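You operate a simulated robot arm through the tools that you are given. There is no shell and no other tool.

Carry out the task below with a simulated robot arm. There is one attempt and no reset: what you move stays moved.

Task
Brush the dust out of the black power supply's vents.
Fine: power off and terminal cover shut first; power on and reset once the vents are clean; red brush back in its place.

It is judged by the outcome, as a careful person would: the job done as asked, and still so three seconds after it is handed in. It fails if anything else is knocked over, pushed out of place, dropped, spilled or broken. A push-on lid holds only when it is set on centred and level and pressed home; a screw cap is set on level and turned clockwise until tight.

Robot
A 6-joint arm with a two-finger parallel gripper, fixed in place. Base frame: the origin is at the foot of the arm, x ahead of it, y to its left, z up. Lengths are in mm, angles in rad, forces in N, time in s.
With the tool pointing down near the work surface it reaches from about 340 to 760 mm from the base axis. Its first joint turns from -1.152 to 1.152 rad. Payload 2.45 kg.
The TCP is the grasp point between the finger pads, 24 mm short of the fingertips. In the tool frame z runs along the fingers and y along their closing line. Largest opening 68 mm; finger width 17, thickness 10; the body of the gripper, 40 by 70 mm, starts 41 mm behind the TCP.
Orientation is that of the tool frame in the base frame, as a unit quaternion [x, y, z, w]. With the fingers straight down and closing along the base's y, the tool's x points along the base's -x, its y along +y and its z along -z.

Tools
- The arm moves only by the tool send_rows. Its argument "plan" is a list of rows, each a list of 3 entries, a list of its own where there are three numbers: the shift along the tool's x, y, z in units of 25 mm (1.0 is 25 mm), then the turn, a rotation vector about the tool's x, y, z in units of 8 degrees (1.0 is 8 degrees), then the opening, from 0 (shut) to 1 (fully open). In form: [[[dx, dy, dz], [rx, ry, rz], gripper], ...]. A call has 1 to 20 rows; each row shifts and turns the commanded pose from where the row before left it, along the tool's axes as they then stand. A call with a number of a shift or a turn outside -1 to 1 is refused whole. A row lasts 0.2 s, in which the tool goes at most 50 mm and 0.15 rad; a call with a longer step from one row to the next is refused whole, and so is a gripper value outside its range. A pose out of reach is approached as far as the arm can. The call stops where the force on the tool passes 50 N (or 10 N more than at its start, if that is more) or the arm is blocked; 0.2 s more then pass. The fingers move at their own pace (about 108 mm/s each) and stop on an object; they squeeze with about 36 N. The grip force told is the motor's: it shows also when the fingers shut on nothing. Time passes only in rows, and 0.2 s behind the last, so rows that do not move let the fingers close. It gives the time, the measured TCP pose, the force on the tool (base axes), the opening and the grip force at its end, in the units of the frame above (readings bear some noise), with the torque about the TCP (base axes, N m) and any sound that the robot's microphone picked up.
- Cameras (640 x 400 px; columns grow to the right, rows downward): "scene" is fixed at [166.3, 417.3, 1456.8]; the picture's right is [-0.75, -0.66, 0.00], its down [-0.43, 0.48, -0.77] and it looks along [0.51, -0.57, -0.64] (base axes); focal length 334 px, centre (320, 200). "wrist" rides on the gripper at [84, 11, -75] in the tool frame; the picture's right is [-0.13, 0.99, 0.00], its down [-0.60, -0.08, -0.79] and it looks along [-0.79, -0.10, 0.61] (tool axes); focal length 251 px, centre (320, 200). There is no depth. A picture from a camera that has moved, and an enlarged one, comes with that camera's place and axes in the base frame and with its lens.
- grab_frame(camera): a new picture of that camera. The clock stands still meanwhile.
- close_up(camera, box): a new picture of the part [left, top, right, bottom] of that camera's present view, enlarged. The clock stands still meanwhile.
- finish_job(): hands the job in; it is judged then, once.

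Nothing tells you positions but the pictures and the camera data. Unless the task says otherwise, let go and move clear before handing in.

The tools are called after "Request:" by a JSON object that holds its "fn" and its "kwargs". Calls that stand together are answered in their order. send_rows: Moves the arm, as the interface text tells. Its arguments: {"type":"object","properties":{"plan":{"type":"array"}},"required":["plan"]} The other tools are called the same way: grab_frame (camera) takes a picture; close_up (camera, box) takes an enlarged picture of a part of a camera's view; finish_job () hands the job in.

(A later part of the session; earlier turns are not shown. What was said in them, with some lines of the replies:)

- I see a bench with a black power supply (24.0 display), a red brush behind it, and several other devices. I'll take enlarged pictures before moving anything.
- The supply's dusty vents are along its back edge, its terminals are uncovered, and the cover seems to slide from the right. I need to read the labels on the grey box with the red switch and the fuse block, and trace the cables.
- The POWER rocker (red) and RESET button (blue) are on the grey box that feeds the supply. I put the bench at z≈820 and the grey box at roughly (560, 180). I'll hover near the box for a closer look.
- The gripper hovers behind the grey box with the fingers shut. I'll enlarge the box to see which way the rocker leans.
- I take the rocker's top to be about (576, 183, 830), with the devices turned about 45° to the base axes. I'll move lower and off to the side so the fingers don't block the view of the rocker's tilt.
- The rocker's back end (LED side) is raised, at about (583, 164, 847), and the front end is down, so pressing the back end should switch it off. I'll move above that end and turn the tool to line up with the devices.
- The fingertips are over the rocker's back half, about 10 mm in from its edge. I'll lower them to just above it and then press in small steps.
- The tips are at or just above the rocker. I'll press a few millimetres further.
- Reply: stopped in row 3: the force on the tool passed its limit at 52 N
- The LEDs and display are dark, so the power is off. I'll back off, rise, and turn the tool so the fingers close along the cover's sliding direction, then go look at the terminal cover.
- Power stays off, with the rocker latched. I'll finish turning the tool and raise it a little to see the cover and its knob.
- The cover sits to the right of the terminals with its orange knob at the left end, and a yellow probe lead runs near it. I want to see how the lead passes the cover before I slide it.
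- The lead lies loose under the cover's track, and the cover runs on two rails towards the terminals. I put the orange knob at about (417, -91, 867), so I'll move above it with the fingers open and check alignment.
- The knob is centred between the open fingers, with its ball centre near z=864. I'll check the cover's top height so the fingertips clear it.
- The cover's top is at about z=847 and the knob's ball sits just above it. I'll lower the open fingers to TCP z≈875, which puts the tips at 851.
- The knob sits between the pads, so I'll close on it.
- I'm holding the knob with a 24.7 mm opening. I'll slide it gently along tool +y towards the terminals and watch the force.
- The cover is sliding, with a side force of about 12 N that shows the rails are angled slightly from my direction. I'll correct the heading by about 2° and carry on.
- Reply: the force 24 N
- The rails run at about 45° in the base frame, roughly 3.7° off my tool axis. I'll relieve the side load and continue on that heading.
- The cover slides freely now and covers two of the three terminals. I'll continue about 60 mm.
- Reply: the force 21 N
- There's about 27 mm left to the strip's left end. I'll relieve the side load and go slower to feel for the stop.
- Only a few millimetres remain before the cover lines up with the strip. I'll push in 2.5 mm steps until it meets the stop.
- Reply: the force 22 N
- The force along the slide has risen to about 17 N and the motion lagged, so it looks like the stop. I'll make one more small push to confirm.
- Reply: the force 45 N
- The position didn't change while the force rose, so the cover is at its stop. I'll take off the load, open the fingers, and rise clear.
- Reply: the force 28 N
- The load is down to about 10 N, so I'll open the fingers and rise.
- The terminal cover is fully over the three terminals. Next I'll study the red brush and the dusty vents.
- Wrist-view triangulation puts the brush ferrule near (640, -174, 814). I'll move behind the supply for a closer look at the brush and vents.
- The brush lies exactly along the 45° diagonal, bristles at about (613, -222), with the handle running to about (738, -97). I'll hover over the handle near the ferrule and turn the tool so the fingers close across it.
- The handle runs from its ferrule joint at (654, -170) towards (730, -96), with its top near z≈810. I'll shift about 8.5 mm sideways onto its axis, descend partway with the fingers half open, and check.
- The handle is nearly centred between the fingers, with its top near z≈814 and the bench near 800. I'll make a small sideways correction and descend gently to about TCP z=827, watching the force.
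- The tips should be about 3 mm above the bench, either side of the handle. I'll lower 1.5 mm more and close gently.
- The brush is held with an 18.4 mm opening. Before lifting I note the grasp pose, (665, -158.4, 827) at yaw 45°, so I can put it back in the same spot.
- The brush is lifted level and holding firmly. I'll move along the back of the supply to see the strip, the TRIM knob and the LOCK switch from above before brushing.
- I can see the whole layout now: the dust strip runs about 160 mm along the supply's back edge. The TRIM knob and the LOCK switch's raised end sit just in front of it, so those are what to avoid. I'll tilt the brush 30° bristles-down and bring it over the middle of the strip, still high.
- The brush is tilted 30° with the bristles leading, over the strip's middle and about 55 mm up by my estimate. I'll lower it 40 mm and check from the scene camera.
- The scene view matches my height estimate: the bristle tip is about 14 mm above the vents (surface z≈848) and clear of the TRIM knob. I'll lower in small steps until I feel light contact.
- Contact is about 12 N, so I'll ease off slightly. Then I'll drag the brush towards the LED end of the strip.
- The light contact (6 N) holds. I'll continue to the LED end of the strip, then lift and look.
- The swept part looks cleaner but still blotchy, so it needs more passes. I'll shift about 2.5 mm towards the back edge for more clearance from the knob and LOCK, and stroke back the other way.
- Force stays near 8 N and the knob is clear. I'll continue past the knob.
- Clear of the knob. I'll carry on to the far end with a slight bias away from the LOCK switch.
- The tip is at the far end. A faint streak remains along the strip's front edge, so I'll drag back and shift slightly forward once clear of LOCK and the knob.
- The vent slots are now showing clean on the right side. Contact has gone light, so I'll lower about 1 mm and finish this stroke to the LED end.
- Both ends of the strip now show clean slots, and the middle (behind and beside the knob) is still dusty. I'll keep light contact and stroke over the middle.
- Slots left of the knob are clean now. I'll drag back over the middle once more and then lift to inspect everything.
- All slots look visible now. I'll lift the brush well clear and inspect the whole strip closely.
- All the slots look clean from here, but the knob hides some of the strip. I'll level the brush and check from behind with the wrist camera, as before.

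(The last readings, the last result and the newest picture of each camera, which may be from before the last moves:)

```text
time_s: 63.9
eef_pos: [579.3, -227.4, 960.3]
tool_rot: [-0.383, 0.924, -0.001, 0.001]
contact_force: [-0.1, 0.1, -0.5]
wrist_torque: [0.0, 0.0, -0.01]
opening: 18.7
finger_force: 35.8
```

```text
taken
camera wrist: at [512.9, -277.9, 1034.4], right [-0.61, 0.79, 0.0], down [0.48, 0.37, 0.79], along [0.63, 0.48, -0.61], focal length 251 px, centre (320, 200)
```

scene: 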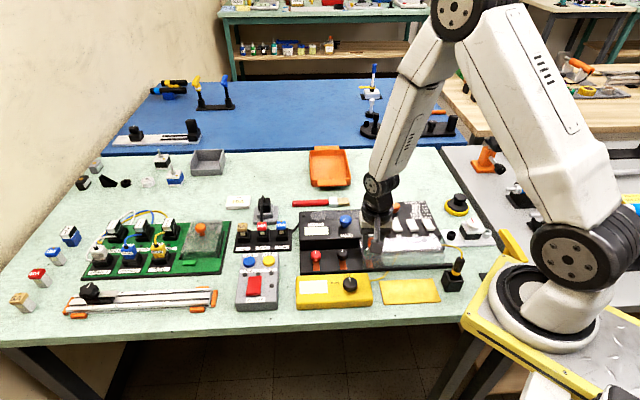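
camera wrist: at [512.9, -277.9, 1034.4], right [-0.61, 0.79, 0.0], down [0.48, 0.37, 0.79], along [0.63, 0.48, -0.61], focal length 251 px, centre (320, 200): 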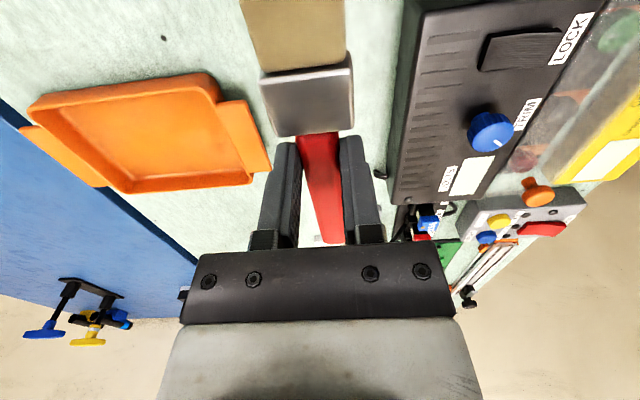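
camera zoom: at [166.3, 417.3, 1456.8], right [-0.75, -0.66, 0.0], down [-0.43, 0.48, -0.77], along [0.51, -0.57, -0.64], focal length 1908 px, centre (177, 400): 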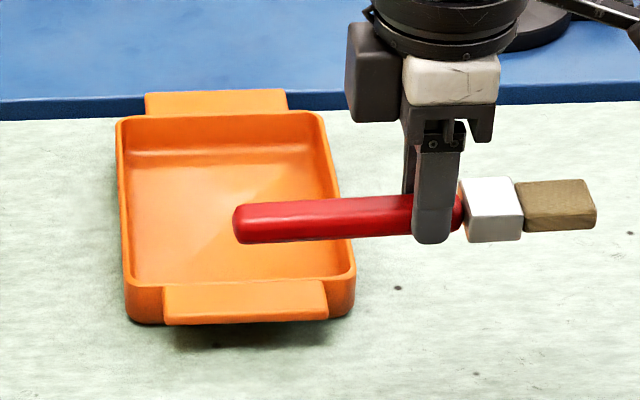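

All the slots are clean, and TRIM and LOCK are unchanged. Now I'll take the brush back to its original spot, (665, -159), and stop just above the bench.

Request:
{"fn": "send_rows", "kwargs": {"plan": [[[-0.875, -0.102, 0.5], [0, 0, 0], 0.2], [[-0.875, -0.102, 0.5], [0, 0, 0], 0.2], [[-0.875, -0.102, 0.5], [0, 0, 0], 0.2], [[-0.875, -0.102, 0.5], [0, 0, 0], 0.2], [[-0.875, -0.102, 0.5], [0, 0, 0], 0.2], [[0, 0, 0.9], [0, 0, 0], 0.2], [[0, 0, 0.7], [0, 0, 0], 0.2], [[0, 0, 0.2], [0, 0, 0], 0.2], [[0, 0, 0], [0, 0, 0], 0.2]]}}

Request:
{"fn": "close_up", "kwargs": {"camera": "scene", "box": [290, 180, 350, 220]}}

Request:
{"fn": "grab_frame", "kwargs": {"camera": "wrist"}}

```text
time_s: 65.9
eef_pos: [665.3, -158.0, 852.7]
tool_rot: [-0.383, 0.924, 0.0, 0.002]
contact_force: [-0.4, 0.1, -0.1]
wrist_torque: [0.0, 0.01, 0.01]
opening: 18.8
finger_force: 35.7
```

```text
10.00 times, centred on (320, 200) of scene
camera zoom: at [166.3, 417.3, 1456.8], right [-0.75, -0.66, 0.0], down [-0.43, 0.48, -0.77], along [0.51, -0.57, -0.64], focal length 3340 px, centre (320, 200)
```

zoom: 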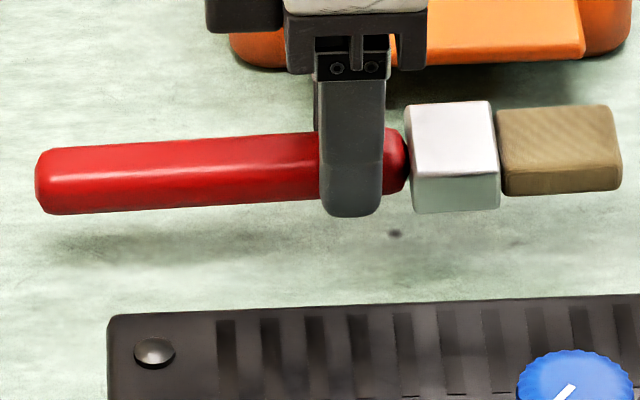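

```text
taken
camera wrist: at [599.4, -209.2, 927.3], right [-0.61, 0.79, 0.0], down [0.48, 0.37, 0.79], along [0.63, 0.48, -0.61], focal length 251 px, centre (320, 200)
```

wrist: 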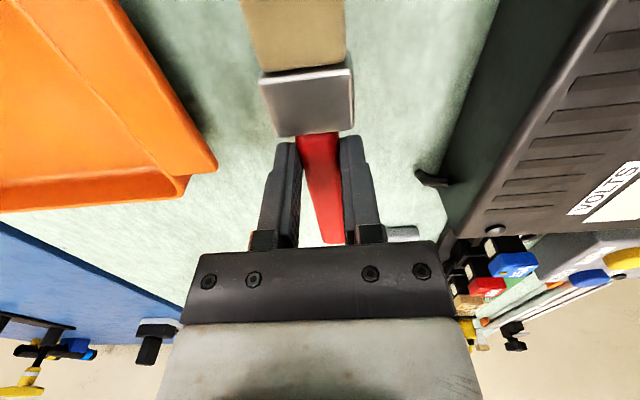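

The brush is aligned with its spot, pitched about 2° bristles-up in the grip. I'll tilt 2.4° to level it and lower to near the bench.

Request:
{"fn": "send_rows", "kwargs": {"plan": [[[0, 0, 0.3], [0, -0.15, 0], 0.2], [[0, 0, 0.3], [0, -0.15, 0], 0.2], [[0, 0, 0.2], [0, 0, 0], 0.2], [[0, 0, 0], [0, 0, 0], 0.2]]}}

Request:
{"fn": "close_up", "kwargs": {"camera": "scene", "box": [290, 180, 350, 220]}}

```text
time_s: 66.9
eef_pos: [666.0, -158.0, 833.0]
tool_rot: [-0.382, 0.924, 0.008, 0.02]
contact_force: [-0.1, 0.7, -1.0]
wrist_torque: [-0.01, -0.01, 0.02]
opening: 18.9
finger_force: 35.8
```

```text
10.00 times, centred on (320, 200) of scene
camera zoom: at [166.3, 417.3, 1456.8], right [-0.75, -0.66, 0.0], down [-0.43, 0.48, -0.77], along [0.51, -0.57, -0.64], focal length 3340 px, centre (320, 200)
```

zoom: 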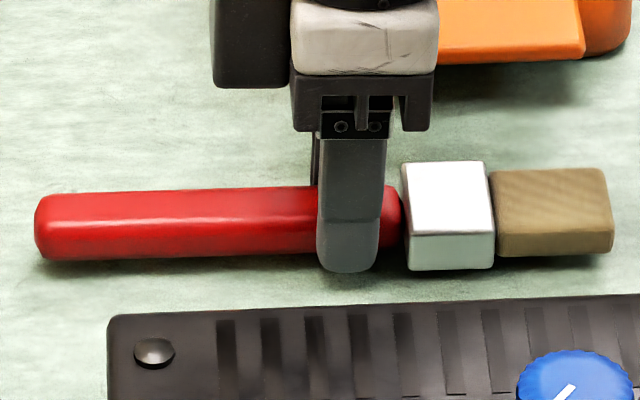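

The brush is level and a few millimetres above the bench, about 1 mm too far to the left. I'll correct that and lower in small steps until it rests.

Request:
{"fn": "send_rows", "kwargs": {"plan": [[[0.045, -0.02, 0.08], [0, 0, 0], 0.2], [[0, 0, 0.06], [0, 0, 0], 0.2], [[0, 0, 0.04], [0, 0, 0], 0.2]]}}

Request:
{"fn": "close_up", "kwargs": {"camera": "scene", "box": [290, 180, 350, 220]}}

```text
time_s: 67.7
eef_pos: [664.6, -158.7, 828.1]
tool_rot: [-0.382, 0.924, 0.008, 0.021]
contact_force: [0.6, -0.3, 0.2]
wrist_torque: [0.02, 0.01, 0.01]
opening: 18.6
finger_force: 36.1
```

```text
10.00 times, centred on (320, 200) of scene
camera zoom: at [166.3, 417.3, 1456.8], right [-0.75, -0.66, 0.0], down [-0.43, 0.48, -0.77], along [0.51, -0.57, -0.64], focal length 3340 px, centre (320, 200)
```

zoom: 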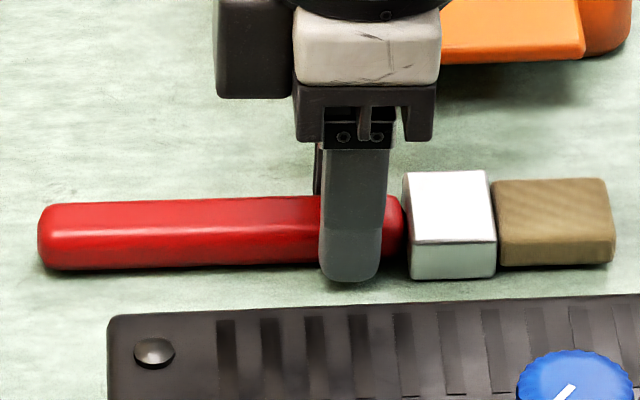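

It's nearly down, about 2 mm too far forward compared with the original picture. I'll nudge it back and lower the last millimetre.

Request:
{"fn": "send_rows", "kwargs": {"plan": [[[0.03, -0.08, 0], [0, 0, 0], 0.2], [[0, 0, 0.03], [0, 0, 0], 0.2], [[0, 0, 0.02], [0, 0, 0], 0.2]]}}

Request:
{"fn": "close_up", "kwargs": {"camera": "scene", "box": [290, 180, 350, 220]}}

```text
time_s: 68.5
eef_pos: [666.4, -161.4, 827.3]
tool_rot: [-0.382, 0.924, 0.008, 0.021]
contact_force: [-1.8, 0.8, 4.6]
wrist_torque: [-0.18, 0.2, -0.01]
opening: 18.7
finger_force: 35.9
```

```text
10.00 times, centred on (320, 200) of scene
camera zoom: at [166.1, 417.4, 1456.8], right [-0.75, -0.66, 0.0], down [-0.43, 0.48, -0.77], along [0.51, -0.57, -0.64], focal length 3340 px, centre (320, 200)
```

zoom: 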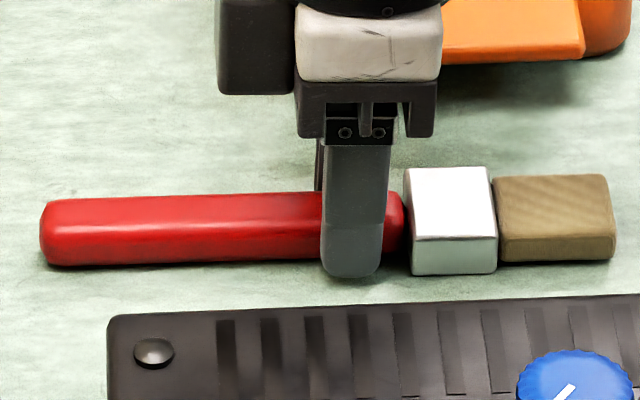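

The brush is touching down (about 5 N) within a millimetre or two of its original place. I'll open the fingers gradually to let it settle.

Request:
{"fn": "send_rows", "kwargs": {"plan": [[[0, 0, 0], [0, 0, 0], 0.32], [[0, 0, 0], [0, 0, 0], 0.4], [[0, 0, 0], [0, 0, 0], 0.6], [[0, 0, 0], [0, 0, 0], 0.6]]}}

Request:
{"fn": "close_up", "kwargs": {"camera": "scene", "box": [290, 180, 350, 220]}}

Request:
{"fn": "grab_frame", "kwargs": {"camera": "wrist"}}

```text
time_s: 69.5
eef_pos: [667.2, -161.8, 826.7]
tool_rot: [-0.382, 0.924, 0.007, 0.021]
contact_force: [-0.4, -0.1, 0.1]
wrist_torque: [0.03, 0.01, 0.01]
opening: 40.6
finger_force: 0.2
```

```text
10.00 times, centred on (320, 200) of scene
camera zoom: at [166.3, 417.3, 1456.8], right [-0.75, -0.66, 0.0], down [-0.43, 0.48, -0.77], along [0.51, -0.57, -0.64], focal length 3340 px, centre (320, 200)
```

zoom: 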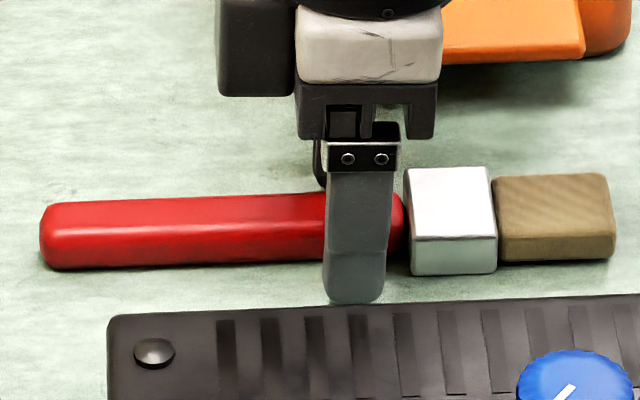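

```text
taken
camera wrist: at [598.1, -213.9, 897.7], right [-0.61, 0.79, 0.0], down [0.46, 0.35, 0.82], along [0.65, 0.5, -0.57], focal length 251 px, centre (320, 200)
```

wrist: 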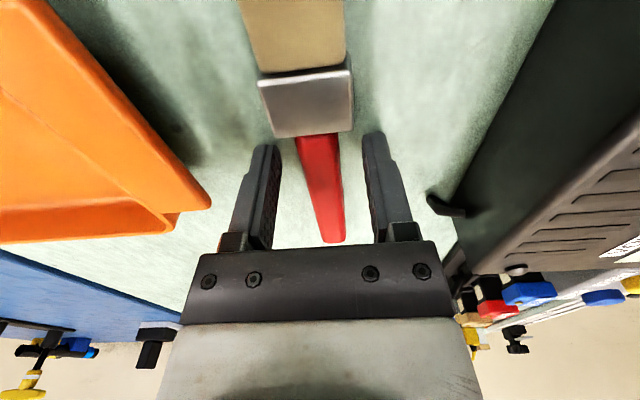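

The brush is resting within about a millimetre of where it started. I'll lift straight up, level the tool, and head back to the grey power box.

Request:
{"fn": "send_rows", "kwargs": {"plan": [[[0, 0, -0.4], [0, 0, 0], 0.6], [[0, 0, -0.8], [0, 0, 0], 0.6], [[0, 0, -1], [0, 0, 0], 0.6], [[0, 0, -1], [0, 0, 0], 0.6], [[0, 0, -1], [0, 0.3, 0], 0.6], [[-0.49, 0.934, 0], [0, 0, 0], 0], [[-0.4935, 0.934, 0], [0, 0, 0], 0], [[-0.4935, 0.934, 0], [0, 0, 0], 0], [[-0.4935, 0.934, 0], [0, 0, 0], 0], [[-0.4935, 0.934, 0], [0, 0, 0], 0], [[-0.4935, 0.934, 0], [0, 0, 0], 0], [[-0.4935, 0.934, 0], [0, 0, 0], 0], [[-0.4935, 0.934, 0], [0, 0, 0], 0], [[-0.4935, 0.934, 0], [0, 0, 0], 0], [[-0.4935, 0.934, 0], [0, 0, 0], 0], [[-0.4935, 0.934, 0], [0, 0, 0], 0], [[-0.4935, 0.934, 0], [0, 0, 0], 0], [[-0.4935, 0.934, 0], [0, 0, 0], 0], [[-0.4935, 0.934, 0], [0, 0, 0], 0], [[0, 0, 0], [0, 0, 0], 0]]}}

Request:
{"fn": "grab_frame", "kwargs": {"camera": "scene"}}

Request:
{"fn": "grab_frame", "kwargs": {"camera": "wrist"}}

Request:
{"fn": "close_up", "kwargs": {"camera": "scene", "box": [290, 180, 350, 220]}}

```text
time_s: 73.7
eef_pos: [552.3, 188.4, 932.7]
tool_rot: [-0.383, 0.924, -0.001, 0.001]
contact_force: [-1.0, 0.2, -0.3]
wrist_torque: [0.02, 0.01, 0.01]
opening: 0.1
finger_force: 23.5
```

```text
taken
```

scene: 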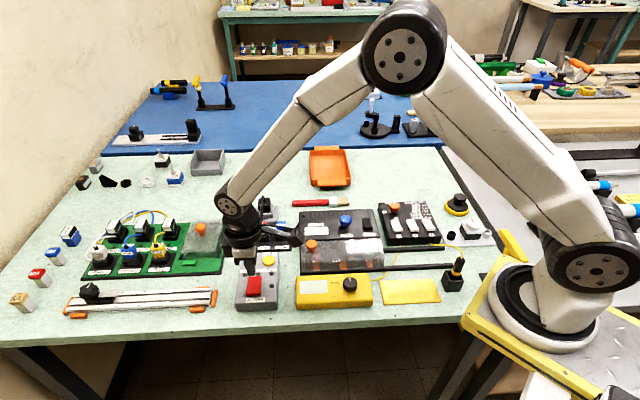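

```text
taken
camera wrist: at [486.6, 138.3, 1006.0], right [-0.61, 0.79, 0.0], down [0.48, 0.37, 0.79], along [0.63, 0.48, -0.61], focal length 251 px, centre (320, 200)
```

wrist: 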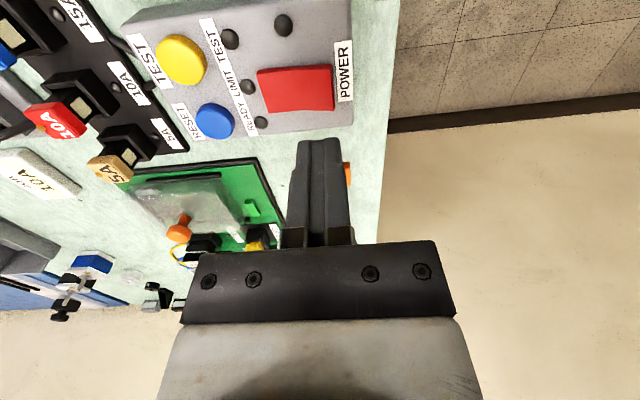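

```text
10.00 times, centred on (320, 200) of scene
camera zoom: at [166.2, 417.4, 1456.8], right [-0.75, -0.66, 0.0], down [-0.43, 0.48, -0.77], along [0.51, -0.57, -0.64], focal length 3340 px, centre (320, 200)
```

zoom: 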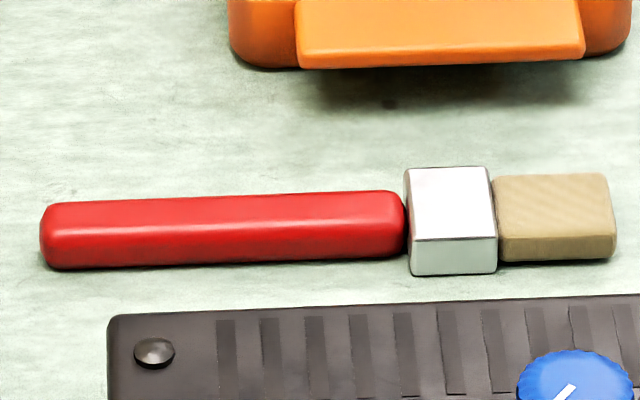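

The brush is back in place. I'm about 5 mm off the rocker's raised front end at about (558, 191), so I'll correct and press it to switch on.

Request:
{"fn": "send_rows", "kwargs": {"plan": [[[-0.208, -0.08, 0.6], [0, 0, 0], 0], [[0, 0, 0.8], [0, 0, 0], 0], [[0, 0, 0.8], [0, 0, 0], 0], [[0, 0, 0.15], [0, 0, 0], 0], [[0, 0, 0], [0, 0, 0], 0]]}}

Request:
{"fn": "close_up", "kwargs": {"camera": "scene", "box": [220, 230, 310, 320]}}

```text
time_s: 74.9
eef_pos: [557.0, 191.6, 872.3]
tool_rot: [-0.382, 0.924, -0.001, 0.001]
contact_force: [-0.2, 0.2, -0.6]
wrist_torque: [0.01, -0.01, 0.02]
opening: 0.0
finger_force: 23.9
```

```text
4.44 times, centred on (265, 275) of scene
camera zoom: at [166.3, 417.3, 1456.8], right [-0.75, -0.66, 0.0], down [-0.43, 0.48, -0.77], along [0.51, -0.57, -0.64], focal length 1484 px, centre (564, -133)
```

zoom: 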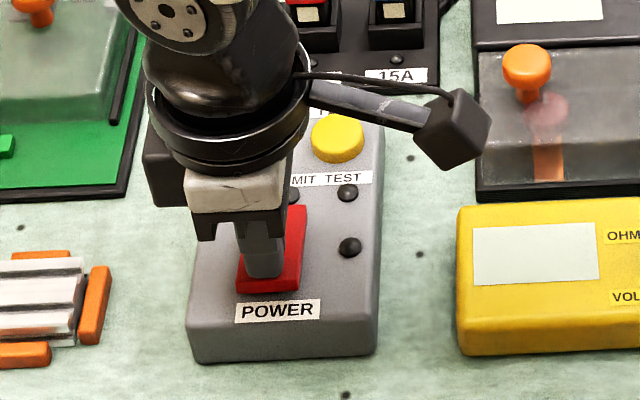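

The closed fingers sit just above the rocker's raised front end, so I'll press in small steps.

Request:
{"fn": "send_rows", "kwargs": {"plan": [[[0, 0, 0.1], [0, 0, 0], 0], [[0, 0, 0.08], [0, 0, 0], 0], [[0, 0, 0.08], [0, 0, 0], 0], [[0, 0, 0.08], [0, 0, 0], 0]]}}

Request:
{"fn": "close_up", "kwargs": {"camera": "scene", "box": [220, 200, 340, 320]}}

```text
time_s: 76.0
eef_pos: [557.7, 191.6, 867.6]
tool_rot: [-0.383, 0.924, 0.0, 0.001]
contact_force: [-8.9, -1.6, 15.1]
wrist_torque: [-0.13, 0.12, -0.08]
opening: 0.1
finger_force: 24.0
stopped in row 4: the force on the tool passed its limit at 53 N (the readings are from after the stop); the commanded pose is now the measured one
```

```text
3.33 times, centred on (280, 260) of scene
camera zoom: at [165.8, 417.2, 1456.9], right [-0.75, -0.66, 0.0], down [-0.43, 0.48, -0.77], along [0.51, -0.57, -0.64], focal length 1113 px, centre (453, 0)
```

zoom: 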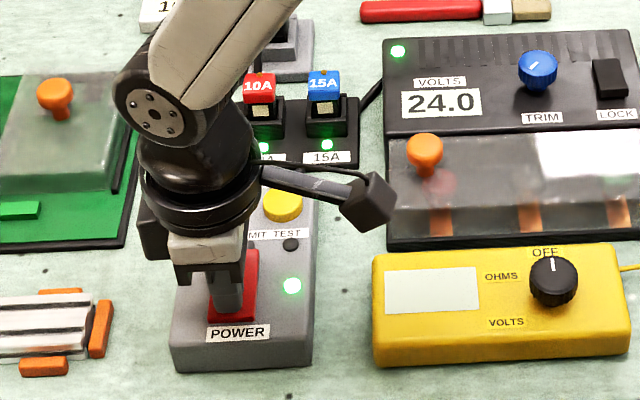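

Power is on, with the 24.0 display and green lights back. I'll lift off and look at the READY/LIMIT indicators and the RESET button.

Request:
{"fn": "send_rows", "kwargs": {"plan": [[[0, 0, -0.5], [0, 0, 0], 0], [[0, 0, -1], [0, 0, 0], 0], [[0, 0, -0.9], [0, 0, 0], 0], [[0, 0, 0], [0, 0, 0], 0]]}}

Request:
{"fn": "close_up", "kwargs": {"camera": "wrist", "box": [120, 0, 370, 150]}}

Request:
{"fn": "close_up", "kwargs": {"camera": "scene", "box": [220, 230, 310, 320]}}

```text
time_s: 77.0
eef_pos: [558.9, 191.5, 926.1]
tool_rot: [-0.383, 0.924, -0.001, 0.002]
contact_force: [0.7, -0.7, 0.5]
wrist_torque: [-0.02, 0.03, -0.03]
opening: 0.1
finger_force: 23.5
```

```text
2.56 times, centred on (245, 75) of wrist
camera zoom: at [491.9, 141.3, 1001.2], right [-0.61, 0.79, 0.0], down [0.48, 0.37, 0.79], along [0.63, 0.48, -0.61], focal length 644 px, centre (512, 520)
```

zoom: 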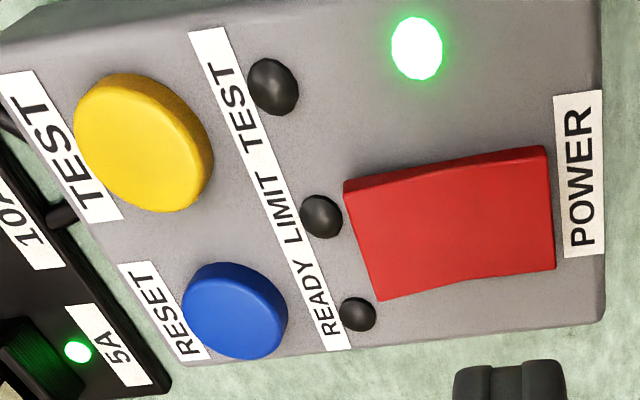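

```text
4.44 times, centred on (265, 275) of scene
camera zoom: at [166.3, 417.3, 1456.8], right [-0.75, -0.66, 0.0], down [-0.43, 0.48, -0.77], along [0.51, -0.57, -0.64], focal length 1484 px, centre (564, -133)
```

zoom: 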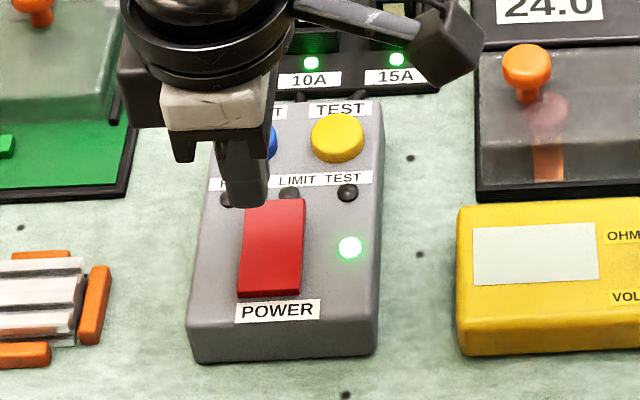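

Power is on but the READY light is off, so the RESET press is needed. I'll move above the blue button at about (631, 145).

Request:
{"fn": "send_rows", "kwargs": {"plan": [[[-0.188, -0.8385, 0], [0, 0, 0], 0], [[-0.188, -0.8385, 0], [0, 0, 0], 0], [[-0.188, -0.8385, 0], [0, 0, 0], 0], [[-0.188, -0.8385, 0], [0, 0, 0], 0], [[0, 0, 0.8], [0, 0, 0], 0], [[0, 0, 0.8], [0, 0, 0], 0], [[0, 0, 0.4], [0, 0, 0], 0], [[0, 0, 0], [0, 0, 0], 0]]}}

Request:
{"fn": "close_up", "kwargs": {"camera": "scene", "box": [220, 230, 310, 320]}}

Request:
{"fn": "grab_frame", "kwargs": {"camera": "wrist"}}

```text
time_s: 78.8
eef_pos: [632.7, 145.7, 877.6]
tool_rot: [-0.383, 0.924, 0.0, 0.002]
contact_force: [0.5, 0.5, -0.1]
wrist_torque: [-0.01, 0.02, 0.02]
opening: 0.0
finger_force: 23.5
```

```text
4.44 times, centred on (265, 275) of scene
camera zoom: at [166.3, 417.3, 1456.8], right [-0.75, -0.66, 0.0], down [-0.43, 0.48, -0.77], along [0.51, -0.57, -0.64], focal length 1484 px, centre (564, -133)
```

zoom: 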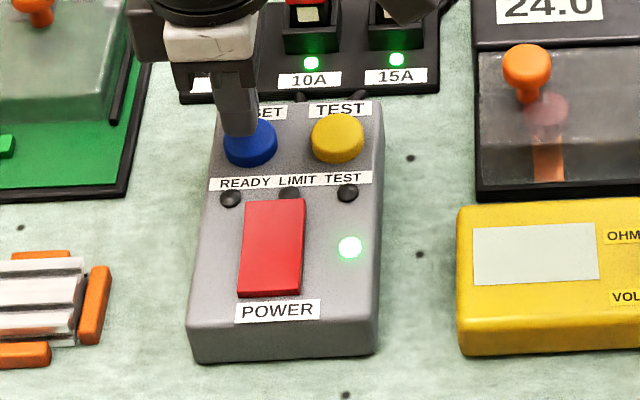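

```text
taken
camera wrist: at [565.6, 95.2, 951.2], right [-0.61, 0.79, 0.0], down [0.48, 0.37, 0.79], along [0.63, 0.48, -0.61], focal length 251 px, centre (320, 200)
```

wrist: 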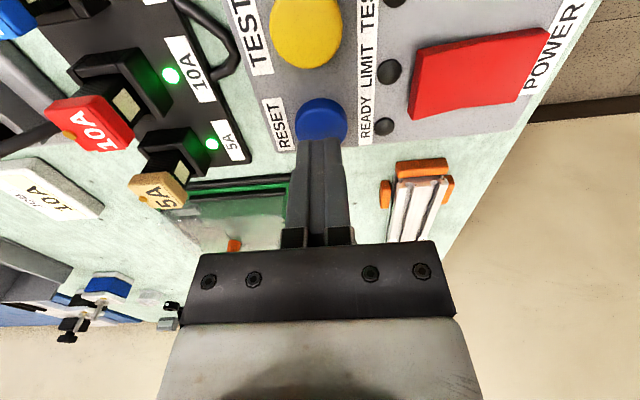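

The fingers are over the blue RESET button, so I'll press it gently.

Request:
{"fn": "send_rows", "kwargs": {"plan": [[[0, 0, 0.4], [0, 0, 0], 0], [[0, 0, 0.1], [0, 0, 0], 0], [[0, 0, 0.08], [0, 0, 0], 0], [[0, 0, 0.08], [0, 0, 0], 0]]}}

Request:
{"fn": "close_up", "kwargs": {"camera": "scene", "box": [220, 230, 310, 320]}}

```text
time_s: 79.8
eef_pos: [632.5, 146.1, 862.3]
tool_rot: [-0.383, 0.924, 0.0, 0.002]
contact_force: [-4.8, -2.3, 12.1]
wrist_torque: [0.01, 0.1, -0.01]
opening: 0.2
finger_force: 23.5
heard: click
```

```text
4.44 times, centred on (265, 275) of scene
camera zoom: at [165.9, 417.2, 1456.8], right [-0.75, -0.66, 0.0], down [-0.43, 0.48, -0.77], along [0.51, -0.57, -0.64], focal length 1484 px, centre (564, -133)
```

zoom: 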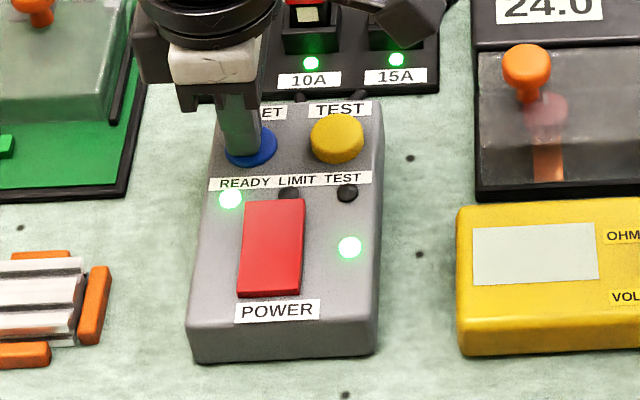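

I heard the click and READY is lit green. I'll lift off, move well clear, and do a final check of everything.

Request:
{"fn": "send_rows", "kwargs": {"plan": [[[0, 0, -0.5], [0, 0, 0], 0], [[0, 0, -1], [0, 0, 0], 0], [[0, 0, -1], [0, 0, 0], 0], [[0, 0, -1], [0, 0, 0], 0], [[0, 0, -1], [0, 0, 0], 0], [[0, 0, -1], [0, 0, 0], 0], [[0, 0, -1], [0, 0, 0], 0], [[0, 0, -1], [0, 0, 0], 0], [[0, 0, -1], [0, 0, 0], 0], [[0, 0, 0], [0, 0, 0], 0], [[0, 0, 0], [0, 0, 0], 0]]}}

Request:
{"fn": "grab_frame", "kwargs": {"camera": "scene"}}

Request:
{"fn": "close_up", "kwargs": {"camera": "scene", "box": [225, 190, 385, 315]}}

Request:
{"fn": "close_up", "kwargs": {"camera": "scene", "box": [290, 190, 390, 275]}}

Request:
{"fn": "close_up", "kwargs": {"camera": "scene", "box": [370, 190, 490, 280]}}

```text
time_s: 82.2
eef_pos: [631.6, 144.6, 1073.2]
tool_rot: [-0.383, 0.924, 0.0, 0.002]
contact_force: [0.1, 0.1, -0.9]
wrist_torque: [0.01, 0.0, -0.02]
opening: 0.1
finger_force: 23.8
```

```text
taken
```

scene: 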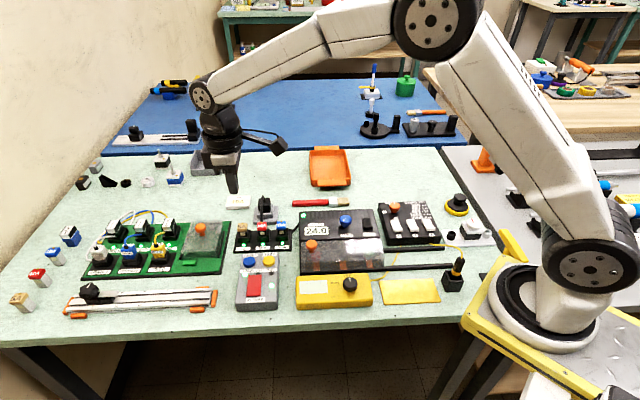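

```text
3.20 times, centred on (305, 252) of scene
camera zoom: at [166.3, 417.3, 1456.8], right [-0.75, -0.66, 0.0], down [-0.43, 0.48, -0.77], along [0.51, -0.57, -0.64], focal length 1069 px, centre (368, 32)
```

zoom: 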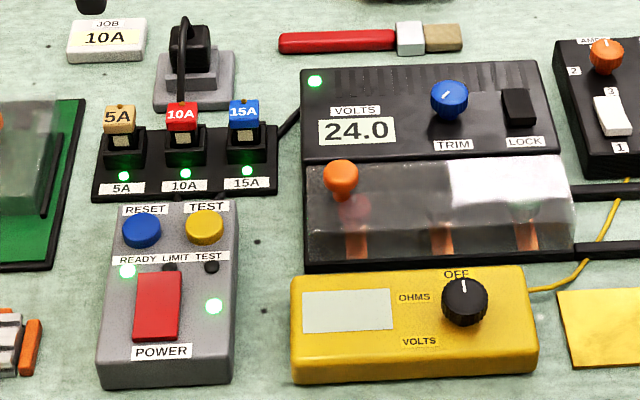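

```text
4.71 times, centred on (340, 232) of scene
camera zoom: at [166.3, 417.3, 1456.8], right [-0.75, -0.66, 0.0], down [-0.43, 0.48, -0.77], along [0.51, -0.57, -0.64], focal length 1572 px, centre (226, 47)
```

zoom: 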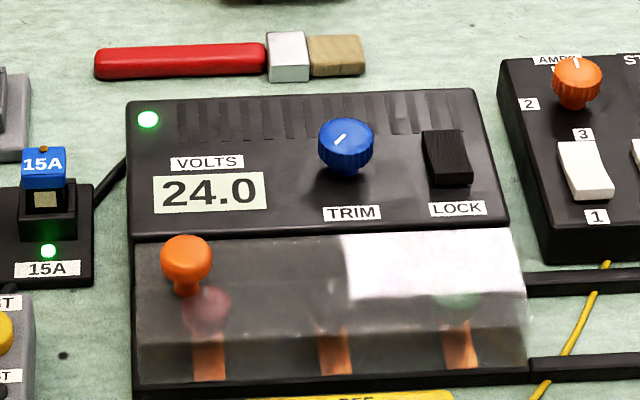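

```text
4.44 times, centred on (430, 235) of scene
camera zoom: at [166.3, 417.3, 1456.8], right [-0.75, -0.66, 0.0], down [-0.43, 0.48, -0.77], along [0.51, -0.57, -0.64], focal length 1484 px, centre (-169, 44)
```

zoom: 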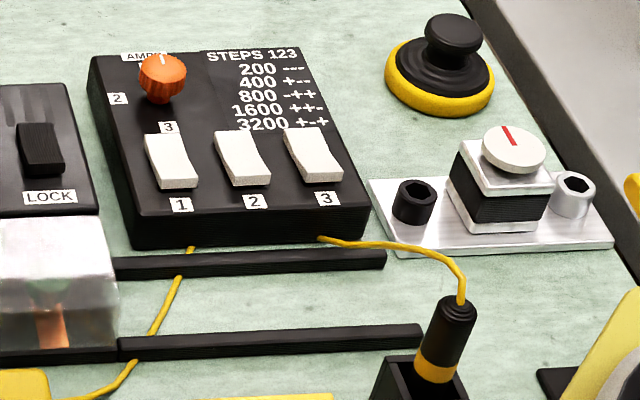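

Final check: the vents are clean, the cover is shut, and power is on at 24.0 with READY lit. The brush is back in its place, TRIM, LOCK and the rest of the bench are untouched, and the arm is clear. I'm handing the job in.

Request:
{"fn": "finish_job", "kwargs": {}}

```text
The job is handed in.
```

The black power supply's vents are brushed clean, and I've handed the job in. No result came back beyond confirmation that it was received.

- **Before brushing:** I switched the power off at the grey box. I then slid the terminal cover over all three terminals until it met its stop. The cover is still shut.
- **Brushing:** It took several light passes with the red brush. Close-ups from both cameras showed every vent slot clean. The TRIM knob and LOCK switch were not touched.
- **Afterwards:** The red brush is back within about 1 mm of where it started. Power is on, the display reads 24.0, and after I pressed RESET the READY light came on.

The last pictures showed nothing else on the bench moved. The arm is empty and clear of the work.
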